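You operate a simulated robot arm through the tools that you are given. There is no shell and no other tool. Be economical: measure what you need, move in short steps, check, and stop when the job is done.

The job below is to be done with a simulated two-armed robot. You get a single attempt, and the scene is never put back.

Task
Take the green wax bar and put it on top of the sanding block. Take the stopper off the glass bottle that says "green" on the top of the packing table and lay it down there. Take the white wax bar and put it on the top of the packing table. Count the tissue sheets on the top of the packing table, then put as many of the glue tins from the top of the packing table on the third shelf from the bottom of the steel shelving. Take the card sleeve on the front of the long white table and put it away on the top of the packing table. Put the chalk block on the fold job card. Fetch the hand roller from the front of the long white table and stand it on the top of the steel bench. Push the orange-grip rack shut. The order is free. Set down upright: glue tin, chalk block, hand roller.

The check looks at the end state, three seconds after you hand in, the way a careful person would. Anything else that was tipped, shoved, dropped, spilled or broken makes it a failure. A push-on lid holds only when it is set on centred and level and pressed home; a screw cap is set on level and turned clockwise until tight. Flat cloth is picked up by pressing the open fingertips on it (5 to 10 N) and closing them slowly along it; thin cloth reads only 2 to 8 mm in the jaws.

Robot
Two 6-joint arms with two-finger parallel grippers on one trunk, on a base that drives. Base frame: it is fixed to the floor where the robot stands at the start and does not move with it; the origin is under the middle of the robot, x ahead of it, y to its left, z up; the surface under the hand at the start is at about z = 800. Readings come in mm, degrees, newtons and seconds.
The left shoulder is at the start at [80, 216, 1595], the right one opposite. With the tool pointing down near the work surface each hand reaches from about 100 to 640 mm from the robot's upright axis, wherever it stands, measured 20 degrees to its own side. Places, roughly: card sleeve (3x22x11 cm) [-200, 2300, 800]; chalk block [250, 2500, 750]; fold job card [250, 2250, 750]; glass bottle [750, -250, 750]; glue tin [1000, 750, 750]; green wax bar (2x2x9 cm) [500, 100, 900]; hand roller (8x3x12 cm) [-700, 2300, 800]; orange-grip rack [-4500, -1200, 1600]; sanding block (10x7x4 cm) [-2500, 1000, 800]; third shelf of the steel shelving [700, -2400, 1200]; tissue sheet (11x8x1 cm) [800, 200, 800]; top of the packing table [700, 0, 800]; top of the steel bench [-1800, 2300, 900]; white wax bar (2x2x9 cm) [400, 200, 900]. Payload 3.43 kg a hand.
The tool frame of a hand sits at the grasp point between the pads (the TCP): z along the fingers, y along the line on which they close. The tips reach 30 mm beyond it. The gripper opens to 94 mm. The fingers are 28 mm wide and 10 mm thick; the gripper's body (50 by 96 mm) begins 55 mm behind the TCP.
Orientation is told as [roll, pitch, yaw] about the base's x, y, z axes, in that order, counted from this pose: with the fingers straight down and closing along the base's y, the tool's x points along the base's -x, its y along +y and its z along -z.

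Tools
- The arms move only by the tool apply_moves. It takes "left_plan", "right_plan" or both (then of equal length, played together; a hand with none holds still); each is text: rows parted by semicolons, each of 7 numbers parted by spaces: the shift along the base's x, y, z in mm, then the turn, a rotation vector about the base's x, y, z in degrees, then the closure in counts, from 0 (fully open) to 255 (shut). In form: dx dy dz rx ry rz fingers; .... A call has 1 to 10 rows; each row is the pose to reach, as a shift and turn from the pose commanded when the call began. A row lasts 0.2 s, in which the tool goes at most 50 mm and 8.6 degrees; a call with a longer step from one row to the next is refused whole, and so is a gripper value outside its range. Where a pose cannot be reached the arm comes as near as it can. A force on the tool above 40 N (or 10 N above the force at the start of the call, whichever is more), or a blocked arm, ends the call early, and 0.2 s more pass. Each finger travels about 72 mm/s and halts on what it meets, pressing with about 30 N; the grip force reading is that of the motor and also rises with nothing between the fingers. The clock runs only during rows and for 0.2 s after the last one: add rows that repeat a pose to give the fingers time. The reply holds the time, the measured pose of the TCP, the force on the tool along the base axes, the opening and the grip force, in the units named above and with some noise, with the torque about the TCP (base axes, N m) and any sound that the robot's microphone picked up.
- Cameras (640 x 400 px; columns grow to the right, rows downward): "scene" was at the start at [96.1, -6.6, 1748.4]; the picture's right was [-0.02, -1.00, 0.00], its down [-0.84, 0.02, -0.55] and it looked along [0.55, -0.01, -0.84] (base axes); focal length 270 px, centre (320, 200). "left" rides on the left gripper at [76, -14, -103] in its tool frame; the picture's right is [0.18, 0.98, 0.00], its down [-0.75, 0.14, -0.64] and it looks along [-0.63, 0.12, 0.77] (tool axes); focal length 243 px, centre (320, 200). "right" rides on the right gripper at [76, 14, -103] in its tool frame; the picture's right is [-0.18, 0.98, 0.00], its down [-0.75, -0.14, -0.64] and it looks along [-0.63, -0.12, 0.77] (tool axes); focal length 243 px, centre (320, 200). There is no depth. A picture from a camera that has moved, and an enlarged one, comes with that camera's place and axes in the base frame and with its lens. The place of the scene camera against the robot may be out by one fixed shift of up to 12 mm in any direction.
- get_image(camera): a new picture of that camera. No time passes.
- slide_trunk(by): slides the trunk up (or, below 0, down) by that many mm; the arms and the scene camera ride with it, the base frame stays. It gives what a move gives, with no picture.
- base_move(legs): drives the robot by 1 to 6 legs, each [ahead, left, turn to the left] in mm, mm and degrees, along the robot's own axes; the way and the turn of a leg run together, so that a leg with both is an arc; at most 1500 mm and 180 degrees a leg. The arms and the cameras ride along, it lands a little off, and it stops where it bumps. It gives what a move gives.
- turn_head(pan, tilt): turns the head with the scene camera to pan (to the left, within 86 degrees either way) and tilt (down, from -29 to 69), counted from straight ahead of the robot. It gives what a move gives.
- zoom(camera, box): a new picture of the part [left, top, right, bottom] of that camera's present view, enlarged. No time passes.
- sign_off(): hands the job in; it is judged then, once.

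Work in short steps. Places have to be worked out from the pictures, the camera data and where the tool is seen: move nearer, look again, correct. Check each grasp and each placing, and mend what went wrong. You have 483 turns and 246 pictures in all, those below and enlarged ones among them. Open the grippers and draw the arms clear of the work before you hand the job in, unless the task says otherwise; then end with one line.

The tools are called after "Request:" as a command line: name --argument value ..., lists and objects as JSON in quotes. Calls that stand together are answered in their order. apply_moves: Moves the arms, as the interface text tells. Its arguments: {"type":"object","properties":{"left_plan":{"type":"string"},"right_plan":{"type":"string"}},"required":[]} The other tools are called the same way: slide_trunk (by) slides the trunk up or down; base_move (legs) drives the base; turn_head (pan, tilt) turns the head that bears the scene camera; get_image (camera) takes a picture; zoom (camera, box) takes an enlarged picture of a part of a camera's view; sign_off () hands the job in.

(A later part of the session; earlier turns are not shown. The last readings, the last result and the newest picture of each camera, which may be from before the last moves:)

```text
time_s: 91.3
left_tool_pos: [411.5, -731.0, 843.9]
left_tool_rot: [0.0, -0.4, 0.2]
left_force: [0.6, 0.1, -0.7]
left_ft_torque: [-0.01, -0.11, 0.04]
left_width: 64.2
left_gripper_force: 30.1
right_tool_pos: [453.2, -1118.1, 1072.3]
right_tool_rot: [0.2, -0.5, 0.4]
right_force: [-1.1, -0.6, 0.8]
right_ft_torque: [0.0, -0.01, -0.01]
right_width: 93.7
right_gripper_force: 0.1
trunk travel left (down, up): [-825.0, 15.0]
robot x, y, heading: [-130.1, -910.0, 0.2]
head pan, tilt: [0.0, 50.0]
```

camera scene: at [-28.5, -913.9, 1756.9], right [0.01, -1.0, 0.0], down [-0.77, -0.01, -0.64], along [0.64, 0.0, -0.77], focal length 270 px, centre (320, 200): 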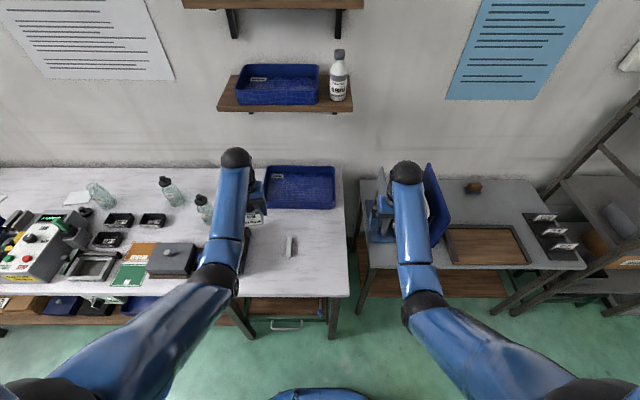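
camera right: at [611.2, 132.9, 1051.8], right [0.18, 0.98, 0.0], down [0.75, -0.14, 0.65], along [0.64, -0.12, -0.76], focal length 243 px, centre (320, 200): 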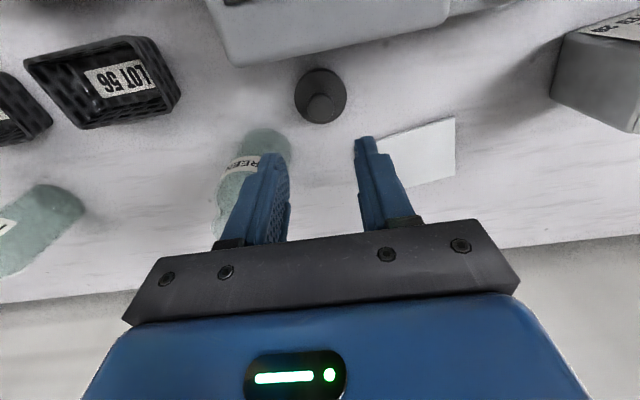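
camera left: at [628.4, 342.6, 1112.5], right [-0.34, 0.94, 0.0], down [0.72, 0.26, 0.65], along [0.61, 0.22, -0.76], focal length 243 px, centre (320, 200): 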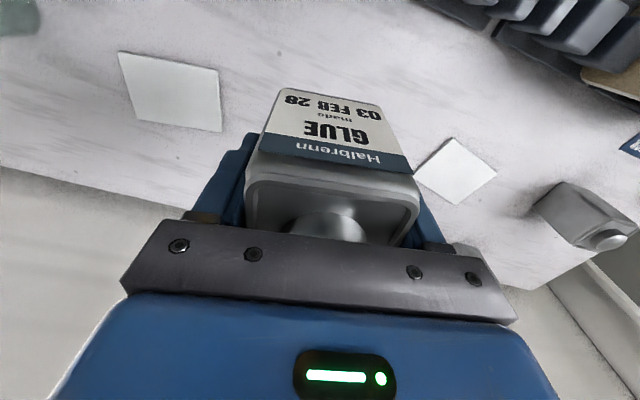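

The weight is nearly off the hand; 2 mm more, then I release and rise.

Request:
apply_moves --left_plan "0 0 -2 0 0 0 150; 0 0 -2 0 0 0 120; 0 0 -2 0 0 0 70; 0 0 -2 0 0 0 20; 0 0 -2 0 0 0 0; 0 0 30 0 0 0 0; 0 0 75 0 0 0 0; 0 0 120 0 0 0 0; 0 0 160 0 0 0 0"

Request:
get_image --camera "left"

Request:
turn_head --pan -60 --tilt 20

Request:
get_image --camera "scene"

```text
time_s: 93.3
left_tool_pos: [412.5, -730.9, 1004.5]
left_tool_rot: [0.0, -0.3, 0.2]
left_force: [0.6, 0.6, -0.6]
left_ft_torque: [-0.01, 0.01, 0.02]
left_width: 94.2
left_gripper_force: 0.0
right_tool_pos: [454.9, -1119.2, 1073.2]
right_tool_rot: [0.1, -0.5, 0.4]
right_force: [-0.7, -0.4, -0.6]
right_ft_torque: [0.0, 0.03, 0.0]
right_width: 93.9
right_gripper_force: 0.0
trunk travel left (down, up): [-825.0, 15.0]
robot x, y, heading: [-129.4, -909.1, 0.3]
head pan, tilt: [0.0, 50.0]
```

```text
185 pictures are left
camera left: at [336.8, -746.1, 1105.4], right [-0.19, 0.98, 0.0], down [0.75, 0.15, 0.65], along [0.63, 0.12, -0.76], focal length 243 px, centre (320, 200)
```

left: 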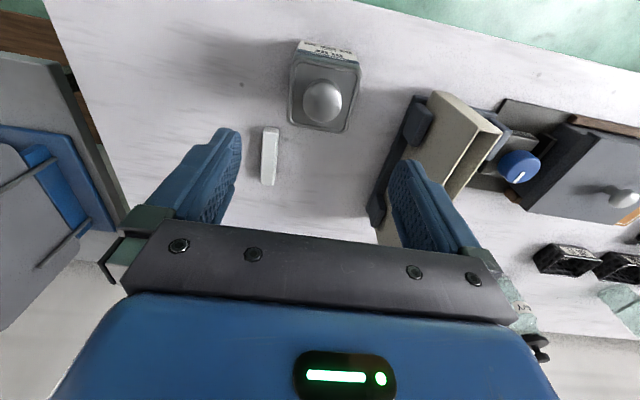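

```text
time_s: 94.6
left_tool_pos: [413.8, -731.9, 1003.4]
left_tool_rot: [-0.1, -0.4, 0.3]
left_force: [-0.1, -0.7, -0.5]
left_ft_torque: [0.03, 0.0, 0.02]
left_width: 93.9
left_gripper_force: 0.1
right_tool_pos: [452.7, -1118.6, 1072.8]
right_tool_rot: [0.0, -0.4, 0.3]
right_force: [0.7, -1.4, -0.7]
right_ft_torque: [-0.02, 0.0, -0.02]
right_width: 94.1
right_gripper_force: 0.1
trunk travel left (down, up): [-825.0, 15.0]
robot x, y, heading: [-130.5, -906.1, 0.3]
head pan, tilt: [-60.0, 20.0]
```

```text
184 pictures are left
camera scene: at [-59.8, -994.9, 1802.6], right [-0.86, -0.51, 0.0], down [-0.17, 0.3, -0.94], along [0.47, -0.81, -0.34], focal length 270 px, centre (320, 200)
```

scene: 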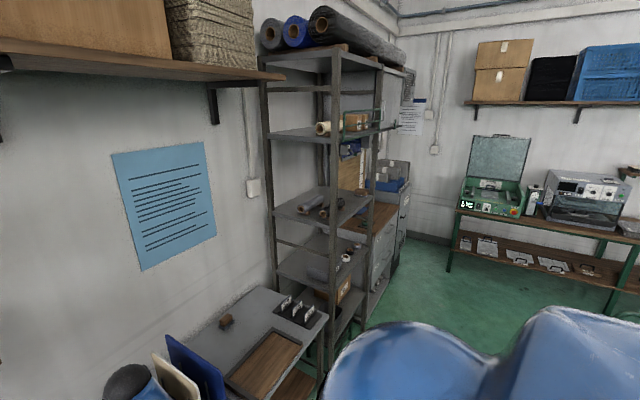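

I zoom on the shelving to learn its shelves and facing.

Request:
zoom --camera "scene" --box '[230, 30, 430, 370]'

```text
1.18 times, centred on (330, 200) of scene
camera zoom: at [-59.8, -994.9, 1802.6], right [-0.86, -0.51, 0.0], down [-0.17, 0.3, -0.94], along [0.47, -0.81, -0.34], focal length 318 px, centre (308, 200)
```

zoom: 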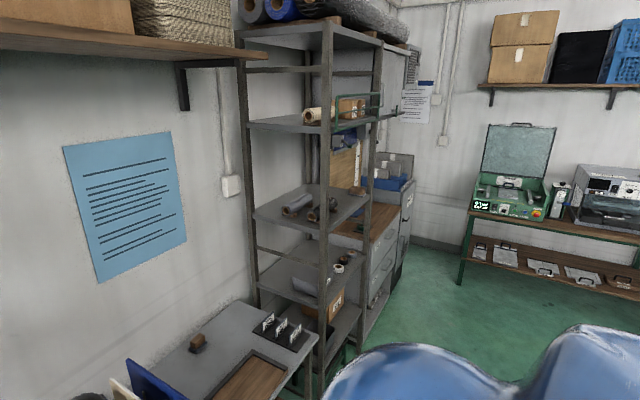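

Now fetch the second tin: I raise the left hand, back off, drive left to y≈560, and look.

Request:
apply_moves --left_plan "30 0 25 0 0 0 0; 60 0 50 0 0 0 0; 90 0 75 0 0 0 0; 90 0 85 0 0 0 0"

Request:
base_move --legs '[[-180, 0, 0], [0, 1470, 0]]'

Request:
turn_head --pan 10 --tilt 45

Request:
get_image --camera "scene"

```text
time_s: 95.6
left_tool_pos: [503.5, -730.2, 1089.9]
left_tool_rot: [0.0, -0.4, 0.2]
left_force: [0.2, 0.8, -0.3]
left_ft_torque: [0.04, -0.07, 0.01]
left_width: 94.1
left_gripper_force: 0.0
right_tool_pos: [454.4, -1119.3, 1073.6]
right_tool_rot: [0.2, -0.4, 0.2]
right_force: [0.0, -0.1, 0.9]
right_ft_torque: [-0.01, -0.02, -0.01]
right_width: 93.9
right_gripper_force: 0.1
trunk travel left (down, up): [-825.0, 15.0]
robot x, y, heading: [-134.5, -910.7, 0.0]
head pan, tilt: [-60.0, 20.0]
```

```text
time_s: 104.0
left_tool_pos: [348.4, 720.6, 1088.2]
left_tool_rot: [0.0, -0.5, -1.9]
left_force: [0.7, 0.4, 0.3]
left_ft_torque: [0.01, 0.02, 0.01]
left_width: 94.0
left_gripper_force: 0.1
right_tool_pos: [284.7, 335.5, 1073.6]
right_tool_rot: [0.2, -0.4, -1.9]
right_force: [0.8, -0.3, 0.4]
right_ft_torque: [0.03, 0.0, -0.01]
right_width: 94.0
right_gripper_force: 0.0
trunk travel left (down, up): [-825.0, 15.0]
robot x, y, heading: [-295.2, 568.3, -2.1]
head pan, tilt: [-60.0, 20.0]
```

```text
time_s: 105.5
left_tool_pos: [348.6, 721.8, 1088.0]
left_tool_rot: [0.0, -0.3, -1.9]
left_force: [0.2, -0.8, -0.3]
left_ft_torque: [-0.04, 0.0, -0.02]
left_width: 94.1
left_gripper_force: 0.1
right_tool_pos: [285.7, 336.7, 1073.4]
right_tool_rot: [0.1, -0.4, -2.0]
right_force: [0.3, 0.4, 0.4]
right_ft_torque: [-0.04, -0.06, 0.01]
right_width: 94.1
right_gripper_force: 0.1
trunk travel left (down, up): [-825.0, 15.0]
robot x, y, heading: [-290.1, 569.5, -1.7]
head pan, tilt: [10.0, 45.0]
```

```text
182 pictures are left
camera scene: at [-187.4, 574.2, 1764.0], right [0.14, -0.99, 0.0], down [-0.7, -0.1, -0.71], along [0.7, 0.1, -0.71], focal length 270 px, centre (320, 200)
```

scene: 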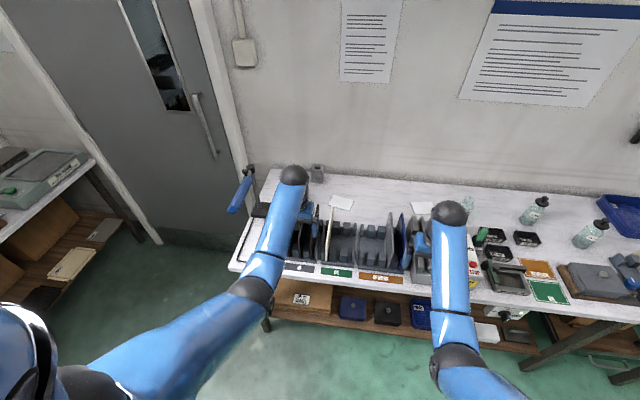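

I fix the heading and drive ahead to x≈60.

Request:
base_move --legs '[[0, 0, 1.8], [350, 0, 0]]'

Request:
get_image --camera "left"

```text
time_s: 108.1
left_tool_pos: [683.9, 745.7, 1090.4]
left_tool_rot: [0.0, -0.4, 0.2]
left_force: [-1.2, 0.2, 0.2]
left_ft_torque: [-0.01, -0.01, -0.01]
left_width: 93.9
left_gripper_force: 0.1
right_tool_pos: [634.1, 357.7, 1074.7]
right_tool_rot: [0.2, -0.4, 0.1]
right_force: [-0.1, 0.3, 0.1]
right_ft_torque: [0.02, 0.0, 0.01]
right_width: 94.1
right_gripper_force: 0.1
trunk travel left (down, up): [-825.0, 15.0]
robot x, y, heading: [50.2, 573.4, 0.2]
head pan, tilt: [10.0, 45.0]
```

```text
181 pictures are left
camera left: at [606.8, 730.7, 1191.2], right [-0.19, 0.98, 0.0], down [0.75, 0.14, 0.65], along [0.64, 0.12, -0.76], focal length 243 px, centre (320, 200)
```

left: 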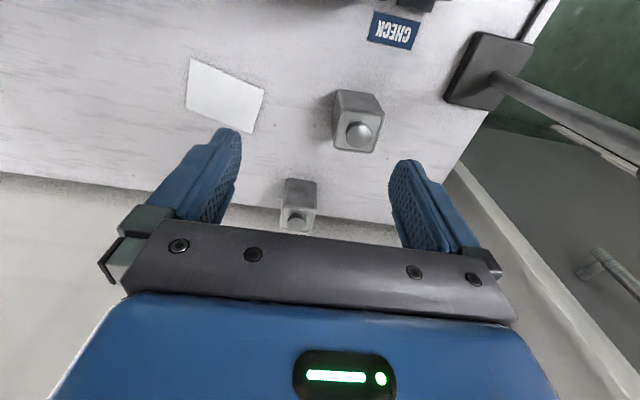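

Tin B is near (746, 812), yaw ≈ 6°. I align the left hand above, move the right hand to clear space, then lower the trunk.

Request:
apply_moves --left_plan "20 22 -10 0 0 3 0; 40 44 -20 0 0 6 0; 60 66 -20 0 0 6 0; 60 66 -20 0 0 6 0" --right_plan "20 0 0 0 0 0 0; 40 0 0 0 0 0 0; 55 0 0 0 0 0 0; 55 0 0 0 0 0 0"

Request:
slide_trunk --by -120

Request:
get_image --camera "left"

```text
time_s: 109.1
left_tool_pos: [744.4, 811.0, 1065.9]
left_tool_rot: [-0.1, -0.3, 6.1]
left_force: [-0.4, -0.5, 0.2]
left_ft_torque: [-0.02, -0.02, 0.01]
left_width: 94.2
left_gripper_force: 0.1
right_tool_pos: [691.2, 357.5, 1072.1]
right_tool_rot: [0.2, -0.4, 0.1]
right_force: [0.2, 0.6, -0.2]
right_ft_torque: [0.01, 0.01, 0.05]
right_width: 93.9
right_gripper_force: 0.1
trunk travel left (down, up): [-825.0, 15.0]
robot x, y, heading: [51.5, 572.4, 0.2]
head pan, tilt: [10.0, 45.0]
```

```text
time_s: 110.6
left_tool_pos: [743.7, 811.1, 945.6]
left_tool_rot: [0.0, -0.4, 6.1]
left_force: [-1.0, -0.6, 0.9]
left_ft_torque: [-0.01, -0.05, -0.01]
left_width: 93.9
left_gripper_force: 0.0
right_tool_pos: [690.9, 357.8, 951.4]
right_tool_rot: [0.1, -0.3, 0.1]
right_force: [-0.3, -0.2, 0.6]
right_ft_torque: [0.02, 0.01, 0.0]
right_width: 93.8
right_gripper_force: 0.1
trunk travel left (down, up): [-705.0, 135.0]
robot x, y, heading: [52.1, 568.7, 0.1]
head pan, tilt: [10.0, 45.0]
```

```text
180 pictures are left
camera left: at [668.1, 788.0, 1048.1], right [-0.29, 0.96, 0.0], down [0.73, 0.22, 0.65], along [0.62, 0.19, -0.76], focal length 243 px, centre (320, 200)
```

left: 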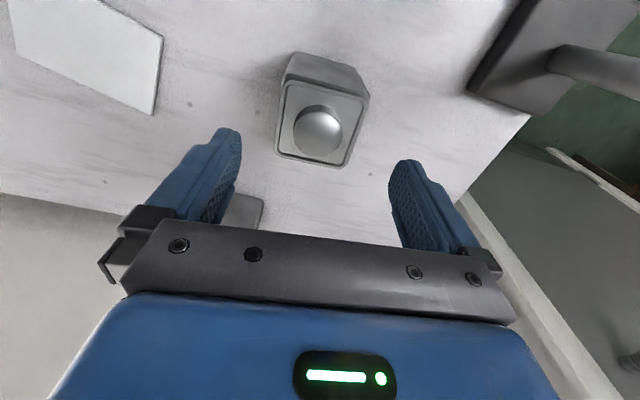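

Well aligned. I descend to z≈847 and grip.

Request:
apply_moves --left_plan "0 0 -40 0 0 1 0; 0 -1 -80 0 0 2 0; 0 -1 -98 0 0 2 0; 0 -1 -98 0 0 2 80; 0 -1 -98 0 0 2 140; 0 -1 -98 0 0 2 150; 0 -1 -98 0 0 2 150"

```text
time_s: 112.2
left_tool_pos: [735.4, 806.1, 853.4]
left_tool_rot: [0.0, -0.4, 8.1]
left_force: [-0.3, 0.3, 3.2]
left_ft_torque: [-0.11, -0.18, -0.06]
left_width: 66.0
left_gripper_force: 29.6
left hand out of reach, approached as far as the arm can: row 3, 4, 5, 6, 7
right_tool_pos: [690.8, 357.9, 951.0]
right_tool_rot: [0.0, -0.4, 0.1]
right_force: [0.1, 1.0, -0.3]
right_ft_torque: [0.01, 0.0, -0.01]
right_width: 94.1
right_gripper_force: 0.1
trunk travel left (down, up): [-705.0, 135.0]
robot x, y, heading: [50.3, 572.2, 0.1]
head pan, tilt: [10.0, 45.0]
```

Gripped (66 mm). I lift up.

Request:
apply_moves --left_plan "0 0 10 0 0 0 150; 0 0 30 0 0 0 150; 0 0 60 0 0 0 150; 0 0 90 0 0 0 150; 0 0 110 0 0 0 150"

Request:
slide_trunk --by 120

Request:
get_image --camera "left"

```text
time_s: 113.4
left_tool_pos: [733.6, 808.7, 964.8]
left_tool_rot: [0.0, -0.4, 8.2]
left_force: [0.6, 0.2, -3.4]
left_ft_torque: [0.02, -0.01, 0.01]
left_width: 65.1
left_gripper_force: 30.1
right_tool_pos: [689.3, 356.9, 952.0]
right_tool_rot: [0.1, -0.5, 0.1]
right_force: [-0.1, -0.3, -0.1]
right_ft_torque: [0.04, 0.0, 0.0]
right_width: 94.0
right_gripper_force: 0.1
trunk travel left (down, up): [-705.0, 135.0]
robot x, y, heading: [48.8, 566.1, -0.1]
head pan, tilt: [10.0, 45.0]
```

```text
time_s: 114.9
left_tool_pos: [734.8, 808.3, 1083.7]
left_tool_rot: [0.0, -0.3, 8.0]
left_force: [-0.4, 0.4, -2.6]
left_ft_torque: [-0.02, 0.02, -0.02]
left_width: 64.7
left_gripper_force: 29.7
right_tool_pos: [690.4, 358.0, 1070.4]
right_tool_rot: [0.1, -0.3, 0.1]
right_force: [-0.3, -0.5, -0.9]
right_ft_torque: [-0.06, -0.03, 0.04]
right_width: 93.6
right_gripper_force: 0.2
trunk travel left (down, up): [-825.0, 15.0]
robot x, y, heading: [49.8, 568.5, 0.3]
head pan, tilt: [10.0, 45.0]
```

```text
179 pictures are left
camera left: at [660.3, 783.7, 1185.0], right [-0.32, 0.95, 0.0], down [0.72, 0.25, 0.65], along [0.61, 0.21, -0.76], focal length 243 px, centre (320, 200)
```

left: 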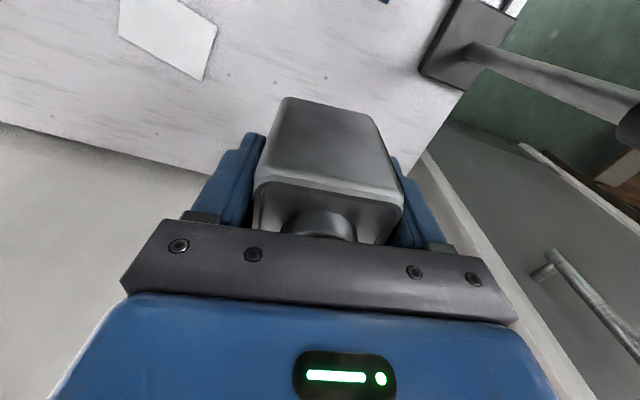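

I tuck the right hand, back off, and drive to the staging area with the second tin.

Request:
base_move --legs '[[-400, 0, 0], [0, -1500, 0]]'

Request:
apply_moves --right_plan "-45 -10 -10 0 0 0 0; -90 -20 -20 0 0 0 0; -135 -30 -30 0 0 0 0; -180 -40 -40 0 0 0 0; -225 -50 -40 0 0 0 0" --left_plan "-40 -20 -15 0 0 -4 150; -80 -40 -25 0 0 -8 150; -110 -70 -40 0 0 -8 150; -140 -100 -50 0 0 -8 150; -150 -130 -60 0 0 -8 150"

Request:
turn_head --pan 0 --tilt 50

Request:
get_image --camera "scene"

```text
time_s: 124.5
left_tool_pos: [318.5, -744.2, 1083.5]
left_tool_rot: [0.0, -0.3, 6.3]
left_force: [-0.9, 0.0, -2.6]
left_ft_torque: [0.03, 0.0, 0.01]
left_width: 64.6
left_gripper_force: 30.5
right_tool_pos: [260.5, -1192.8, 1071.1]
right_tool_rot: [0.2, -0.4, -1.8]
right_force: [-1.0, 0.5, -0.9]
right_ft_torque: [-0.04, -0.01, 0.02]
right_width: 93.9
right_gripper_force: 0.0
trunk travel left (down, up): [-825.0, 15.0]
robot x, y, heading: [-370.2, -963.7, -1.6]
head pan, tilt: [10.0, 45.0]
```

```text
time_s: 125.8
left_tool_pos: [165.8, -873.6, 1024.0]
left_tool_rot: [0.1, -0.4, -1.7]
left_force: [0.1, 0.1, -2.5]
left_ft_torque: [0.01, 0.02, 0.01]
left_width: 64.1
left_gripper_force: 29.9
right_tool_pos: [34.8, -1246.3, 1029.9]
right_tool_rot: [0.1, -0.5, -1.8]
right_force: [0.4, -0.9, 1.0]
right_ft_torque: [0.05, -0.02, -0.01]
right_width: 94.1
right_gripper_force: 0.0
trunk travel left (down, up): [-825.0, 15.0]
robot x, y, heading: [-374.7, -961.8, -1.8]
head pan, tilt: [10.0, 45.0]
```

```text
time_s: 126.5
left_tool_pos: [168.1, -871.7, 1023.9]
left_tool_rot: [-0.1, -0.4, -1.8]
left_force: [-0.6, -0.7, -2.6]
left_ft_torque: [0.01, -0.02, -0.02]
left_width: 64.4
left_gripper_force: 29.9
right_tool_pos: [37.1, -1245.1, 1030.0]
right_tool_rot: [0.1, -0.4, -1.8]
right_force: [-0.9, 0.1, -0.2]
right_ft_torque: [0.01, -0.01, 0.05]
right_width: 94.1
right_gripper_force: 0.1
trunk travel left (down, up): [-825.0, 15.0]
robot x, y, heading: [-374.2, -961.2, -1.9]
head pan, tilt: [0.0, 50.0]
```

```text
178 pictures are left
camera scene: at [-271.4, -970.5, 1757.1], right [-0.03, -1.0, 0.0], down [-0.77, 0.02, -0.64], along [0.64, -0.02, -0.77], focal length 270 px, centre (320, 200)
```

scene: 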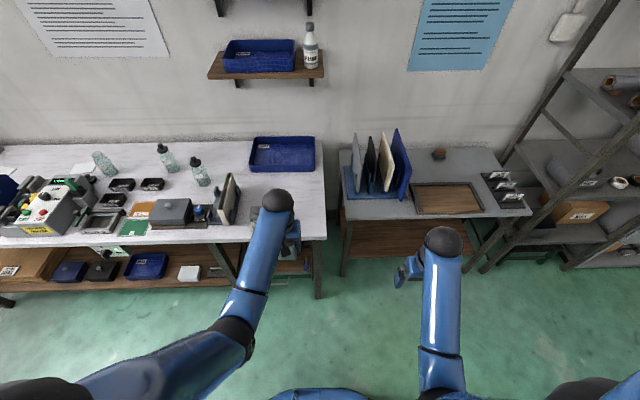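

I straighten and drive ahead 245.

Request:
base_move --legs '[[0, 0, 1.8], [245, 0, 0]]'

Request:
apply_moves --left_plan "0 -12 -40 0 0 0 150; 0 -24 -80 0 0 0 150; 0 -36 -115 0 0 0 150; 0 -46 -140 0 0 0 150; 0 -46 -155 0 0 0 150; 0 -46 -155 0 0 0 150"

Request:
get_image --camera "left"

```text
time_s: 128.7
left_tool_pos: [411.4, -861.2, 1024.0]
left_tool_rot: [0.0, -0.5, -0.4]
left_force: [-0.3, 0.8, -3.3]
left_ft_torque: [0.01, 0.0, -0.01]
left_width: 64.4
left_gripper_force: 29.9
right_tool_pos: [286.9, -1236.1, 1031.6]
right_tool_rot: [0.0, -0.6, -0.5]
right_force: [-0.6, 0.3, 0.2]
right_ft_torque: [0.01, -0.01, 0.01]
right_width: 94.0
right_gripper_force: 0.0
trunk travel left (down, up): [-825.0, 15.0]
robot x, y, heading: [-124.6, -958.1, -0.4]
head pan, tilt: [0.0, 50.0]
```

```text
time_s: 130.1
left_tool_pos: [412.0, -908.2, 865.8]
left_tool_rot: [0.0, -0.3, -0.3]
left_force: [-0.3, 0.8, -2.5]
left_ft_torque: [0.03, 0.0, -0.03]
left_width: 64.5
left_gripper_force: 30.0
right_tool_pos: [291.7, -1236.5, 1030.0]
right_tool_rot: [0.1, -0.4, -0.6]
right_force: [-0.1, -0.5, 0.2]
right_ft_torque: [0.01, -0.01, 0.01]
right_width: 94.1
right_gripper_force: 0.1
trunk travel left (down, up): [-825.0, 15.0]
robot x, y, heading: [-123.7, -962.2, -0.4]
head pan, tilt: [0.0, 50.0]
```

```text
177 pictures are left
camera left: at [335.9, -921.1, 966.6], right [-0.18, 0.98, 0.0], down [0.75, 0.14, 0.65], along [0.64, 0.11, -0.76], focal length 243 px, centre (320, 200)
```

left: 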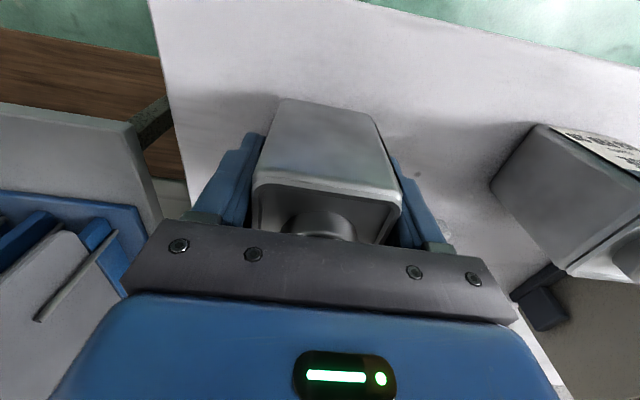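

I lower the last 13 mm until the weight comes off, then release.

Request:
apply_moves --left_plan "0 0 -4 0 0 0 150; 0 0 -8 0 0 0 150; 0 0 -11 0 0 0 150; 0 0 -13 0 0 0 150; 0 0 -13 0 0 0 150"

```text
time_s: 131.3
left_tool_pos: [413.9, -908.4, 853.7]
left_tool_rot: [0.0, -0.4, -0.3]
left_force: [-0.2, 0.1, 2.8]
left_ft_torque: [-0.01, -0.21, -0.07]
left_width: 64.1
left_gripper_force: 30.2
right_tool_pos: [290.9, -1236.9, 1029.5]
right_tool_rot: [0.1, -0.4, -0.5]
right_force: [0.7, -0.3, 0.5]
right_ft_torque: [-0.01, 0.0, 0.0]
right_width: 94.0
right_gripper_force: 0.0
trunk travel left (down, up): [-825.0, 15.0]
robot x, y, heading: [-122.3, -960.7, -0.2]
head pan, tilt: [0.0, 50.0]
```

Contact felt; release and rise.

Request:
apply_moves --left_plan "0 0 0 0 0 0 120; 0 0 0 0 0 0 70; 0 0 0 0 0 0 20; 0 0 0 0 0 0 0; 0 0 40 0 0 0 0; 0 0 85 0 0 0 0; 0 0 130 0 0 0 0; -20 40 150 0 0 0 0; -40 80 160 0 0 0 0"

Request:
get_image --camera "scene"

Request:
get_image --camera "left"

```text
time_s: 133.3
left_tool_pos: [369.6, -826.7, 1013.9]
left_tool_rot: [-0.1, -0.3, -0.5]
left_force: [-0.3, -0.5, 0.2]
left_ft_torque: [0.0, -0.02, 0.01]
left_width: 94.4
left_gripper_force: 0.1
right_tool_pos: [290.7, -1234.7, 1031.3]
right_tool_rot: [0.0, -0.5, -0.5]
right_force: [0.1, 0.1, 1.5]
right_ft_torque: [0.0, -0.03, 0.01]
right_width: 94.2
right_gripper_force: 0.0
trunk travel left (down, up): [-825.0, 15.0]
robot x, y, heading: [-124.3, -959.8, -0.2]
head pan, tilt: [0.0, 50.0]
```

```text
176 pictures are left
camera scene: at [-24.5, -965.6, 1757.2], right [-0.01, -1.0, 0.0], down [-0.77, 0.0, -0.64], along [0.64, -0.01, -0.77], focal length 270 px, centre (320, 200)
```

scene: 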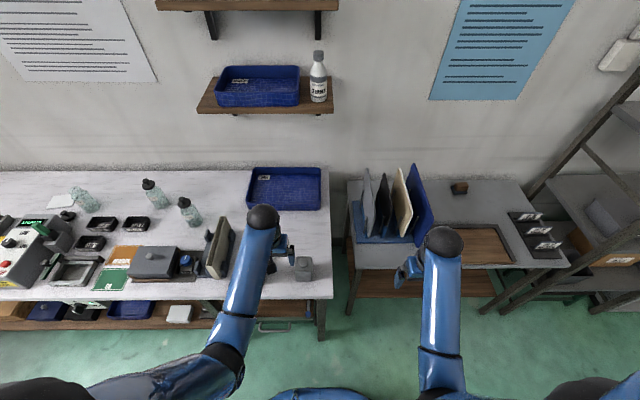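

```text
175 pictures are left
camera left: at [292.8, -840.6, 1116.3], right [-0.18, 0.98, 0.0], down [0.75, 0.14, 0.65], along [0.64, 0.11, -0.76], focal length 243 px, centre (320, 200)
```

left: 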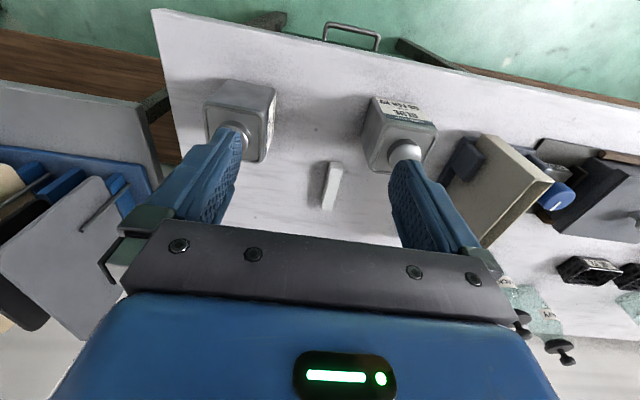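

Both tins stand. Before gripping them tilted, I test that the left hand can reach shelf height (~1250) at 60° pitch.

Request:
apply_moves --left_plan "0 0 20 0 -8 0 0; 0 0 50 0 -16 0 0; 0 0 80 0 -24 0 0; 10 0 110 0 -32 0 0; 20 0 140 0 -40 0 0; 30 0 170 0 -48 0 0; 40 0 200 0 -56 0 0; 50 0 230 0 -60 0 0; 60 0 240 0 -60 0 0"

```text
time_s: 135.3
left_tool_pos: [435.1, -826.3, 1255.5]
left_tool_rot: [0.7, -60.4, -0.8]
left_force: [0.0, -0.1, -0.2]
left_ft_torque: [0.02, -0.01, -0.01]
left_width: 93.9
left_gripper_force: 0.1
right_tool_pos: [292.8, -1236.0, 1029.2]
right_tool_rot: [0.1, -0.4, -0.5]
right_force: [0.8, 0.5, 0.0]
right_ft_torque: [0.03, 0.02, 0.02]
right_width: 94.2
right_gripper_force: 0.1
trunk travel left (down, up): [-825.0, 15.0]
robot x, y, heading: [-125.8, -961.9, -0.5]
head pan, tilt: [0.0, 50.0]
```

Reachable. Now I bring the left hand behind tin 1 at 60° pitch.

Request:
apply_moves --left_plan "-25 15 -35 0 0 0 0; -50 30 -70 0 0 0 0; -75 45 -105 0 0 0 0; -100 60 -140 0 0 0 0; -120 75 -180 0 0 0 0; -135 90 -220 0 0 0 0; -135 96 -260 0 0 0 0; -135 96 -300 0 0 0 0; -135 96 -340 0 0 0 0; -135 96 -358 0 0 0 0"

Request:
get_image --camera "left"

Request:
zoom --camera "scene" --box '[180, 200, 380, 330]'

```text
time_s: 137.5
left_tool_pos: [300.4, -731.5, 896.5]
left_tool_rot: [0.8, -60.3, -0.8]
left_force: [0.1, -0.3, 0.1]
left_ft_torque: [0.01, -0.01, 0.01]
left_width: 94.0
left_gripper_force: 0.1
right_tool_pos: [292.0, -1235.9, 1028.8]
right_tool_rot: [0.0, -0.4, -0.5]
right_force: [-0.7, 0.1, -0.6]
right_ft_torque: [-0.01, 0.04, -0.02]
right_width: 94.1
right_gripper_force: 0.1
trunk travel left (down, up): [-825.0, 15.0]
robot x, y, heading: [-126.3, -958.8, -0.2]
head pan, tilt: [0.0, 50.0]
```

```text
174 pictures are left
camera left: at [172.7, -745.7, 879.3], right [-0.09, 0.98, -0.15], down [-0.18, 0.14, 0.97], along [0.98, 0.11, 0.17], focal length 243 px, centre (320, 200)
```

left: 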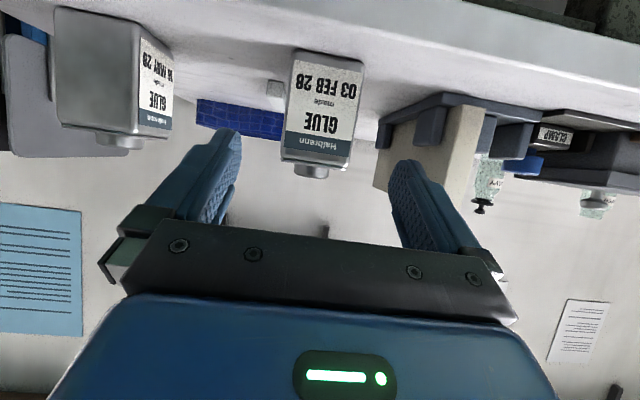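

```text
3.08 times, centred on (280, 265) of scene
camera zoom: at [-21.9, -968.4, 1757.0], right [-0.01, -1.0, 0.0], down [-0.77, 0.01, -0.64], along [0.64, 0.0, -0.77], focal length 831 px, centre (443, 0)
```

zoom: 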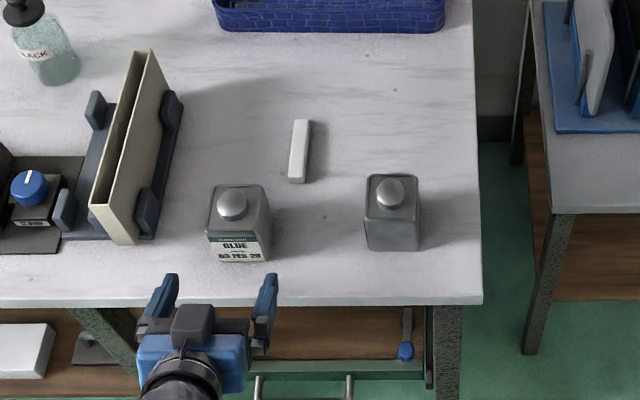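

Tin 1 is centred at y≈−732. I advance along the tool axis and grip.

Request:
apply_moves --left_plan "35 0 -20 0 0 0 0; 70 0 -40 0 0 0 0; 100 0 -57 0 0 0 0; 105 0 -60 0 0 0 0; 105 0 -60 0 0 0 80; 105 0 -60 0 0 0 140; 105 0 -60 0 0 0 150; 105 0 -60 0 0 0 150"

Request:
get_image --camera "left"

```text
time_s: 139.3
left_tool_pos: [403.7, -732.3, 837.3]
left_tool_rot: [0.7, -60.2, -0.9]
left_force: [-0.6, 1.1, 0.8]
left_ft_torque: [-0.08, 0.05, 0.02]
left_width: 64.1
left_gripper_force: 30.1
right_tool_pos: [290.3, -1236.8, 1029.5]
right_tool_rot: [0.1, -0.4, -0.5]
right_force: [0.4, -0.3, -1.2]
right_ft_torque: [0.0, 0.03, 0.04]
right_width: 94.0
right_gripper_force: 0.2
trunk travel left (down, up): [-825.0, 15.0]
robot x, y, heading: [-125.3, -963.7, -0.4]
head pan, tilt: [0.0, 50.0]
```

```text
172 pictures are left
camera left: at [276.7, -745.3, 820.6], right [-0.09, 0.98, -0.15], down [-0.18, 0.14, 0.97], along [0.98, 0.11, 0.17], focal length 243 px, centre (320, 200)
```

left: 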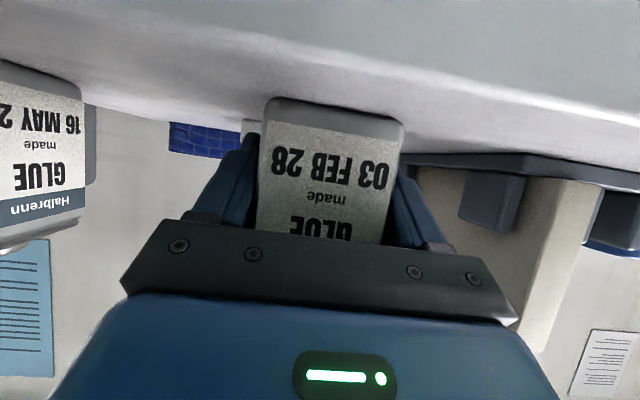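

Gripped at 64 mm. I lift it straight up to about z 1180.

Request:
apply_moves --left_plan "0 0 10 0 0 0 150; 0 0 50 0 0 0 150; 0 0 95 0 0 0 150; 0 0 140 0 0 0 150; 0 0 185 0 0 0 150; 0 0 230 0 0 0 150; 0 0 275 0 0 0 150; 0 0 320 0 0 0 150; 0 0 345 0 0 0 150"

Request:
base_move --legs '[[0, 220, 0.3]]'

Request:
get_image --camera "scene"

```text
time_s: 141.3
left_tool_pos: [404.4, -733.0, 1181.0]
left_tool_rot: [0.7, -60.3, -0.8]
left_force: [0.6, 0.0, -2.2]
left_ft_torque: [-0.04, 0.01, 0.02]
left_width: 64.2
left_gripper_force: 29.8
left hand out of reach, approached as far as the arm can: row 1, 2
right_tool_pos: [291.4, -1236.7, 1029.5]
right_tool_rot: [0.1, -0.4, -0.5]
right_force: [0.2, 0.0, 0.2]
right_ft_torque: [0.02, -0.01, 0.01]
right_width: 94.2
right_gripper_force: 0.0
trunk travel left (down, up): [-825.0, 15.0]
robot x, y, heading: [-127.8, -962.3, -0.2]
head pan, tilt: [0.0, 50.0]
```

```text
time_s: 142.9
left_tool_pos: [402.6, -509.1, 1182.3]
left_tool_rot: [1.1, -60.3, -0.5]
left_force: [-0.7, -0.6, -3.5]
left_ft_torque: [0.02, 0.02, 0.07]
left_width: 64.2
left_gripper_force: 29.8
right_tool_pos: [295.6, -1015.1, 1027.6]
right_tool_rot: [0.4, -0.4, 0.3]
right_force: [-0.5, 0.4, 0.6]
right_ft_torque: [0.03, -0.04, 0.04]
right_width: 93.8
right_gripper_force: 0.1
trunk travel left (down, up): [-825.0, 15.0]
robot x, y, heading: [-123.9, -741.2, 0.2]
head pan, tilt: [0.0, 50.0]
```

```text
171 pictures are left
camera scene: at [-21.8, -752.9, 1757.0], right [0.01, -1.0, 0.0], down [-0.77, 0.0, -0.64], along [0.64, 0.01, -0.77], focal length 270 px, centre (320, 200)
```

scene: 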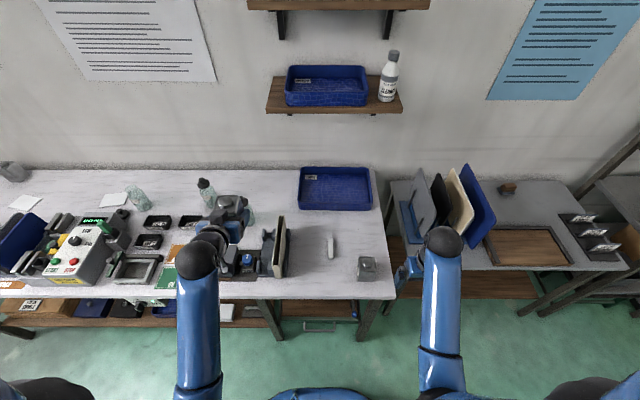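

Now the right hand goes behind tin 2 with the same 60° pitch.

Request:
apply_moves --right_plan "0 14 -10 0 -8 0 0; 0 28 -20 0 -16 0 0; 0 42 -40 0 -24 0 0; 2 56 -60 0 -32 0 0; 4 70 -80 0 -40 0 0; 6 84 -95 0 -48 0 0; 6 98 -115 0 -56 0 0; 6 107 -131 0 -60 0 0; 6 107 -131 0 -60 0 0"

Request:
get_image --camera "right"

```text
time_s: 144.9
left_tool_pos: [402.7, -505.1, 1181.6]
left_tool_rot: [0.7, -60.3, -0.2]
left_force: [0.5, 0.0, -2.6]
left_ft_torque: [0.01, 0.01, -0.04]
left_width: 64.4
left_gripper_force: 29.6
right_tool_pos: [301.7, -902.9, 899.4]
right_tool_rot: [-0.2, -60.4, 0.6]
right_force: [-0.1, 0.4, 0.4]
right_ft_torque: [0.0, 0.0, 0.0]
right_width: 94.1
right_gripper_force: 0.0
trunk travel left (down, up): [-825.0, 15.0]
robot x, y, heading: [-125.6, -744.2, 0.3]
head pan, tilt: [0.0, 50.0]
```

```text
170 pictures are left
camera right: at [174.4, -890.1, 884.7], right [0.09, 0.98, 0.16], down [-0.18, -0.14, 0.97], along [0.98, -0.11, 0.17], focal length 243 px, centre (320, 200)
```

right: 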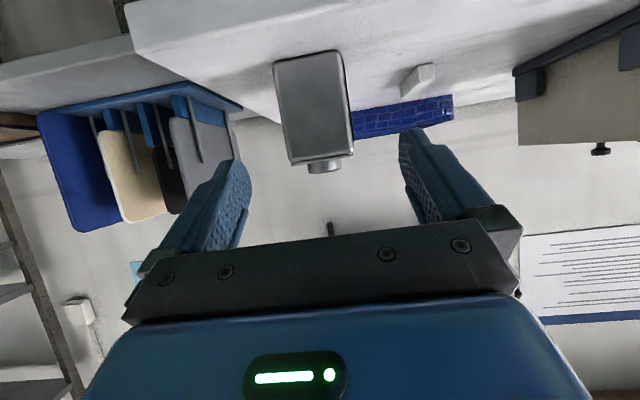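

Tin 2 centre y≈−907. I advance with a −5 mm y correction and grip.

Request:
apply_moves --right_plan "35 -4 -20 0 0 0 0; 70 -4 -40 0 0 0 0; 100 -4 -57 0 0 0 0; 105 -4 -61 0 0 0 0; 105 -4 -61 0 0 0 80; 105 -4 -61 0 0 0 140; 105 -4 -61 0 0 0 150; 105 -4 -61 0 0 0 150"

Request:
get_image --camera "right"

```text
time_s: 146.8
left_tool_pos: [402.6, -505.6, 1181.9]
left_tool_rot: [0.6, -60.3, 0.0]
left_force: [0.7, 0.8, -4.5]
left_ft_torque: [0.02, -0.04, -0.02]
left_width: 64.1
left_gripper_force: 29.9
right_tool_pos: [407.0, -907.7, 838.1]
right_tool_rot: [-0.3, -60.4, 0.5]
right_force: [-0.7, 0.0, -0.8]
right_ft_torque: [0.02, 0.01, -0.03]
right_width: 64.2
right_gripper_force: 30.2
trunk travel left (down, up): [-825.0, 15.0]
robot x, y, heading: [-123.7, -742.8, 0.1]
head pan, tilt: [0.0, 50.0]
```

```text
169 pictures are left
camera right: at [280.5, -893.8, 822.8], right [0.09, 0.98, 0.16], down [-0.18, -0.14, 0.97], along [0.98, -0.11, 0.17], focal length 243 px, centre (320, 200)
```

right: 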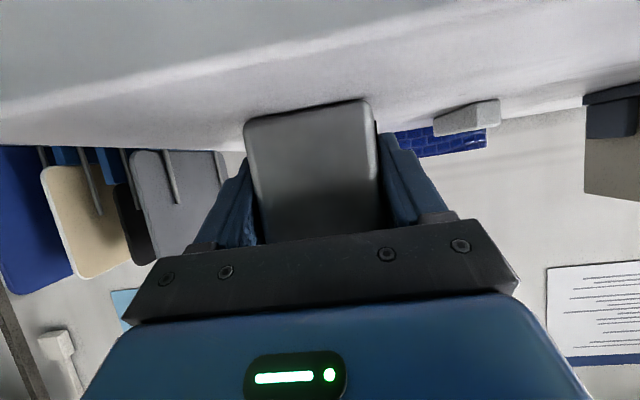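

Gripped. I lift it to z≈1180, back off, and drive to the shelving.

Request:
apply_moves --right_plan "0 0 10 0 0 0 150; 0 0 50 0 0 0 150; 0 0 95 0 0 0 150; 0 0 140 0 0 0 150; 0 0 185 0 0 0 150; 0 0 230 0 0 0 150; 0 0 275 0 0 0 150; 0 0 320 0 0 0 150; 0 0 345 0 0 0 150"

Request:
base_move --legs '[[-350, 0, 0], [0, -1500, 0]]'

Request:
turn_head --pan 0 --tilt 20

Request:
get_image --camera "scene"

```text
time_s: 148.8
left_tool_pos: [402.9, -504.9, 1181.8]
left_tool_rot: [0.6, -60.3, 0.0]
left_force: [1.3, -0.7, -2.2]
left_ft_torque: [-0.01, 0.03, -0.03]
left_width: 64.2
left_gripper_force: 30.0
right_tool_pos: [406.5, -908.7, 1179.5]
right_tool_rot: [-0.4, -60.2, 0.6]
right_force: [0.1, -0.8, -3.0]
right_ft_torque: [0.01, 0.05, -0.02]
right_width: 64.3
right_gripper_force: 29.9
trunk travel left (down, up): [-825.0, 15.0]
robot x, y, heading: [-124.3, -742.1, 0.1]
head pan, tilt: [0.0, 50.0]
```

```text
time_s: 155.6
left_tool_pos: [56.0, -1492.4, 1179.1]
left_tool_rot: [-1.1, -60.4, 3.9]
left_force: [-0.5, 1.3, -3.7]
left_ft_torque: [-0.06, -0.01, -0.12]
left_width: 64.3
left_gripper_force: 30.0
right_tool_pos: [77.2, -1894.8, 1182.6]
right_tool_rot: [-2.2, -60.3, 4.5]
right_force: [-0.5, 1.4, -3.1]
right_ft_torque: [-0.04, 0.03, -0.13]
right_width: 64.0
right_gripper_force: 30.5
trunk travel left (down, up): [-825.0, 15.0]
robot x, y, heading: [-457.1, -1765.6, 2.9]
head pan, tilt: [0.0, 50.0]
stopped in leg 2: the robot was blocked; the commanded pose is now the measured one
```

```text
time_s: 156.6
left_tool_pos: [61.4, -1515.4, 1182.1]
left_tool_rot: [1.2, -60.2, 1.7]
left_force: [-0.2, -1.1, -2.9]
left_ft_torque: [0.04, 0.02, 0.01]
left_width: 64.1
left_gripper_force: 30.5
right_tool_pos: [81.1, -1919.0, 1178.0]
right_tool_rot: [0.3, -60.2, 2.4]
right_force: [-0.5, -0.7, -2.3]
right_ft_torque: [0.03, 0.02, 0.05]
right_width: 64.0
right_gripper_force: 30.0
trunk travel left (down, up): [-825.0, 15.0]
robot x, y, heading: [-458.3, -1767.4, 2.5]
head pan, tilt: [0.0, 20.0]
```

```text
168 pictures are left
camera scene: at [-336.5, -1774.9, 1802.5], right [0.04, -1.0, 0.0], down [-0.34, -0.01, -0.94], along [0.94, 0.04, -0.34], focal length 270 px, centre (320, 200)
```

scene: 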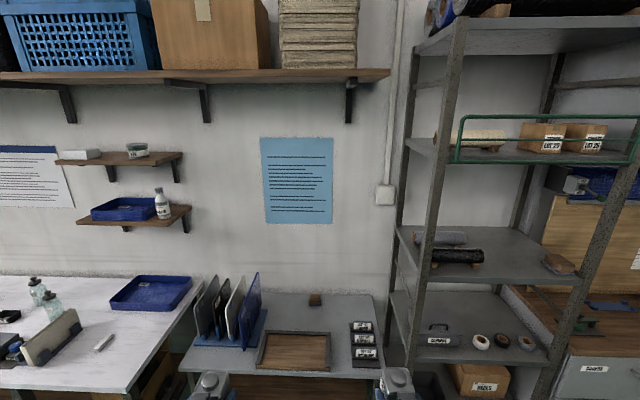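

The base was blocked on its right side at y≈−1766. I look down to the right to see what is there.

Request:
turn_head --pan -80 --tilt 50

Request:
get_image --camera "scene"

```text
time_s: 158.1
left_tool_pos: [62.3, -1511.3, 1182.5]
left_tool_rot: [0.8, -60.2, 2.1]
left_force: [-1.0, 0.2, -3.4]
left_ft_torque: [0.02, 0.04, 0.01]
left_width: 64.3
left_gripper_force: 29.8
right_tool_pos: [82.5, -1915.7, 1178.8]
right_tool_rot: [-0.3, -60.2, 2.7]
right_force: [0.5, -0.4, -2.9]
right_ft_torque: [0.01, 0.03, 0.01]
right_width: 64.1
right_gripper_force: 29.4
trunk travel left (down, up): [-825.0, 15.0]
robot x, y, heading: [-459.6, -1766.8, 2.6]
head pan, tilt: [-80.0, 50.0]
```

```text
167 pictures are left
camera scene: at [-412.6, -1847.9, 1757.0], right [-0.98, -0.22, 0.0], down [-0.17, 0.75, -0.64], along [0.14, -0.63, -0.77], focal length 270 px, centre (320, 200)
```

scene: 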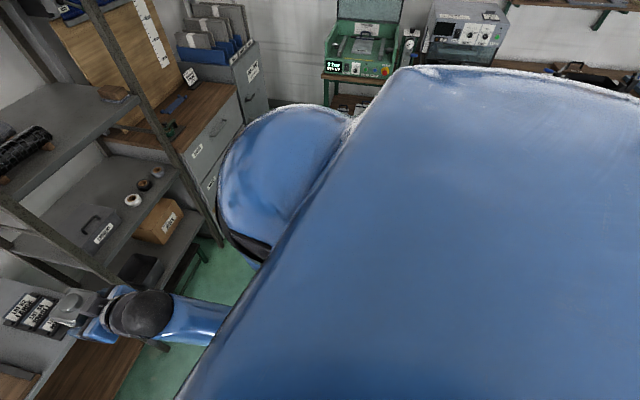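

I step back left 350 mm to get a view of the floor there.

Request:
base_move --legs '[[0, 450, -2.6]]'

Request:
turn_head --pan -80 --tilt 25

Request:
get_image --camera "scene"

```text
time_s: 160.8
left_tool_pos: [60.9, -1091.0, 1181.1]
left_tool_rot: [0.8, -60.1, -0.5]
left_force: [-0.2, -0.5, -2.9]
left_ft_torque: [0.02, 0.02, 0.01]
left_width: 64.3
left_gripper_force: 30.2
right_tool_pos: [63.6, -1494.6, 1178.1]
right_tool_rot: [-0.1, -60.2, 0.1]
right_force: [-0.4, -0.5, -3.4]
right_ft_torque: [-0.01, 0.06, 0.01]
right_width: 64.4
right_gripper_force: 29.9
trunk travel left (down, up): [-825.0, 15.0]
robot x, y, heading: [-465.1, -1321.0, 0.3]
head pan, tilt: [-80.0, 50.0]
```

```text
time_s: 161.7
left_tool_pos: [62.1, -1087.0, 1181.9]
left_tool_rot: [0.7, -60.1, -0.3]
left_force: [-0.5, -0.5, -2.1]
left_ft_torque: [-0.01, 0.01, 0.02]
left_width: 64.1
left_gripper_force: 29.8
right_tool_pos: [64.9, -1491.3, 1179.4]
right_tool_rot: [-0.4, -60.2, 0.4]
right_force: [-0.1, -0.1, -2.6]
right_ft_torque: [0.02, 0.03, -0.02]
right_width: 64.1
right_gripper_force: 30.0
trunk travel left (down, up): [-825.0, 15.0]
robot x, y, heading: [-467.0, -1318.2, 0.0]
head pan, tilt: [-80.0, 25.0]
```

```text
166 pictures are left
camera scene: at [-423.8, -1417.3, 1794.5], right [-0.98, -0.17, 0.0], down [-0.07, 0.42, -0.91], along [0.16, -0.89, -0.42], focal length 270 px, centre (320, 200)
```

scene: 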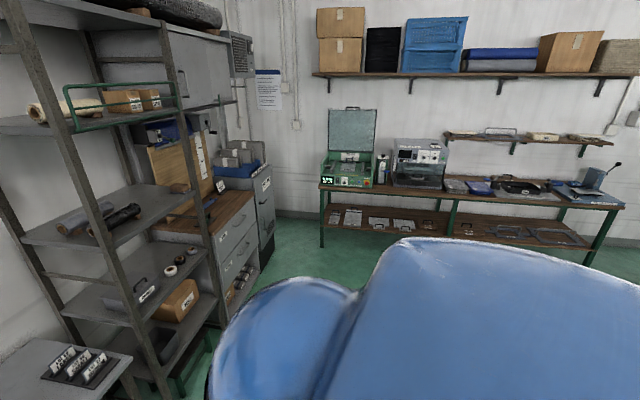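

The shoulder hides the floor. I move further back and turn right to face −y and see what blocked me.

Request:
base_move --legs '[[-100, 350, 0], [0, 0, -60]]'

Request:
turn_head --pan -20 --tilt 35

Request:
get_image --camera "scene"

```text
time_s: 166.7
left_tool_pos: [-97.9, -1313.2, 1182.3]
left_tool_rot: [0.7, -60.2, -61.0]
left_force: [0.7, -0.6, -2.8]
left_ft_torque: [0.0, -0.01, -0.01]
left_width: 64.0
left_gripper_force: 30.0
right_tool_pos: [-449.6, -1513.1, 1178.3]
right_tool_rot: [-0.5, -60.2, -60.3]
right_force: [-0.3, -0.7, -3.2]
right_ft_torque: [0.04, 0.02, -0.01]
right_width: 64.1
right_gripper_force: 30.0
trunk travel left (down, up): [-825.0, 15.0]
robot x, y, heading: [-562.2, -967.9, -60.9]
head pan, tilt: [-80.0, 25.0]
```

```text
time_s: 168.0
left_tool_pos: [-99.5, -1313.5, 1181.7]
left_tool_rot: [0.7, -60.2, -60.9]
left_force: [-0.4, 0.9, -3.1]
left_ft_torque: [0.01, -0.02, 0.05]
left_width: 64.2
left_gripper_force: 30.0
right_tool_pos: [-449.5, -1513.3, 1179.6]
right_tool_rot: [-0.4, -60.2, -60.2]
right_force: [0.6, 0.5, -3.2]
right_ft_torque: [-0.01, 0.03, 0.03]
right_width: 64.3
right_gripper_force: 30.1
trunk travel left (down, up): [-825.0, 15.0]
robot x, y, heading: [-565.9, -971.9, -60.6]
head pan, tilt: [-20.0, 35.0]
```

```text
165 pictures are left
camera scene: at [-537.0, -1086.6, 1778.7], right [-0.99, -0.16, 0.0], down [-0.09, 0.57, -0.82], along [0.13, -0.81, -0.57], focal length 270 px, centre (320, 200)
```

scene: 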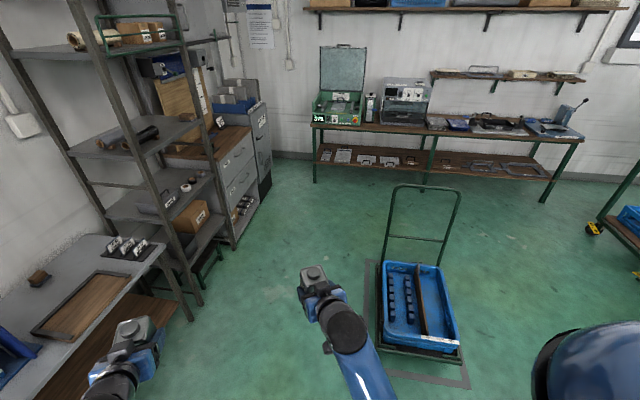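

It was a platform trolley at x<−760, y<−1950; it looks undisturbed. I'll approach the shelf with x well forward: turn back, go ahead to x≈−110, then sidestep right to y≈−2100.

Request:
base_move --legs '[[0, 0, 60.7], [450, 0, 0], [0, -1150, 0]]'

Request:
turn_head --pan -15 --tilt 35

Request:
get_image --camera "scene"

```text
time_s: 178.7
left_tool_pos: [412.2, -1844.7, 1180.9]
left_tool_rot: [0.5, -60.2, 0.0]
left_force: [0.9, 0.3, -3.6]
left_ft_torque: [0.03, -0.02, 0.01]
left_width: 64.1
left_gripper_force: 30.0
right_tool_pos: [417.1, -2249.0, 1179.8]
right_tool_rot: [-0.5, -60.2, 0.8]
right_force: [-0.3, 1.0, -3.9]
right_ft_torque: [0.0, 0.02, 0.0]
right_width: 64.2
right_gripper_force: 29.9
trunk travel left (down, up): [-825.0, 15.0]
robot x, y, heading: [-110.7, -2083.8, 0.1]
head pan, tilt: [-20.0, 35.0]
```

```text
time_s: 179.3
left_tool_pos: [413.2, -1846.7, 1181.6]
left_tool_rot: [0.7, -60.2, 0.0]
left_force: [-0.3, 0.5, -3.2]
left_ft_torque: [0.01, 0.02, 0.02]
left_width: 64.4
left_gripper_force: 30.5
right_tool_pos: [417.0, -2249.9, 1178.7]
right_tool_rot: [-0.3, -60.2, 0.7]
right_force: [-0.3, 0.0, -2.9]
right_ft_torque: [0.04, 0.04, 0.01]
right_width: 64.2
right_gripper_force: 30.2
trunk travel left (down, up): [-825.0, 15.0]
robot x, y, heading: [-112.3, -2081.2, 0.2]
head pan, tilt: [-15.0, 35.0]
```

```text
164 pictures are left
camera scene: at [-2.8, -2109.7, 1778.7], right [-0.25, -0.97, 0.0], down [-0.56, 0.15, -0.82], along [0.79, -0.21, -0.57], focal length 270 px, centre (320, 200)
```

scene: 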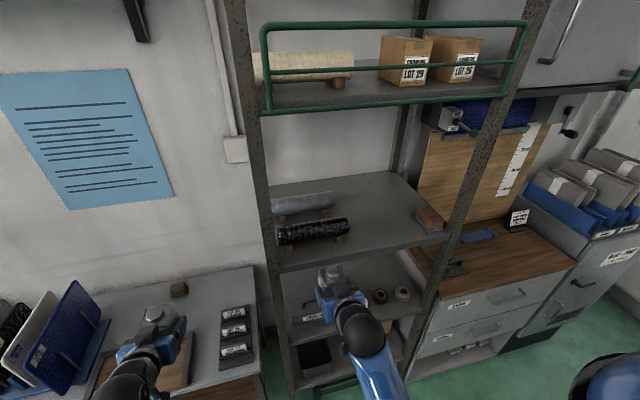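

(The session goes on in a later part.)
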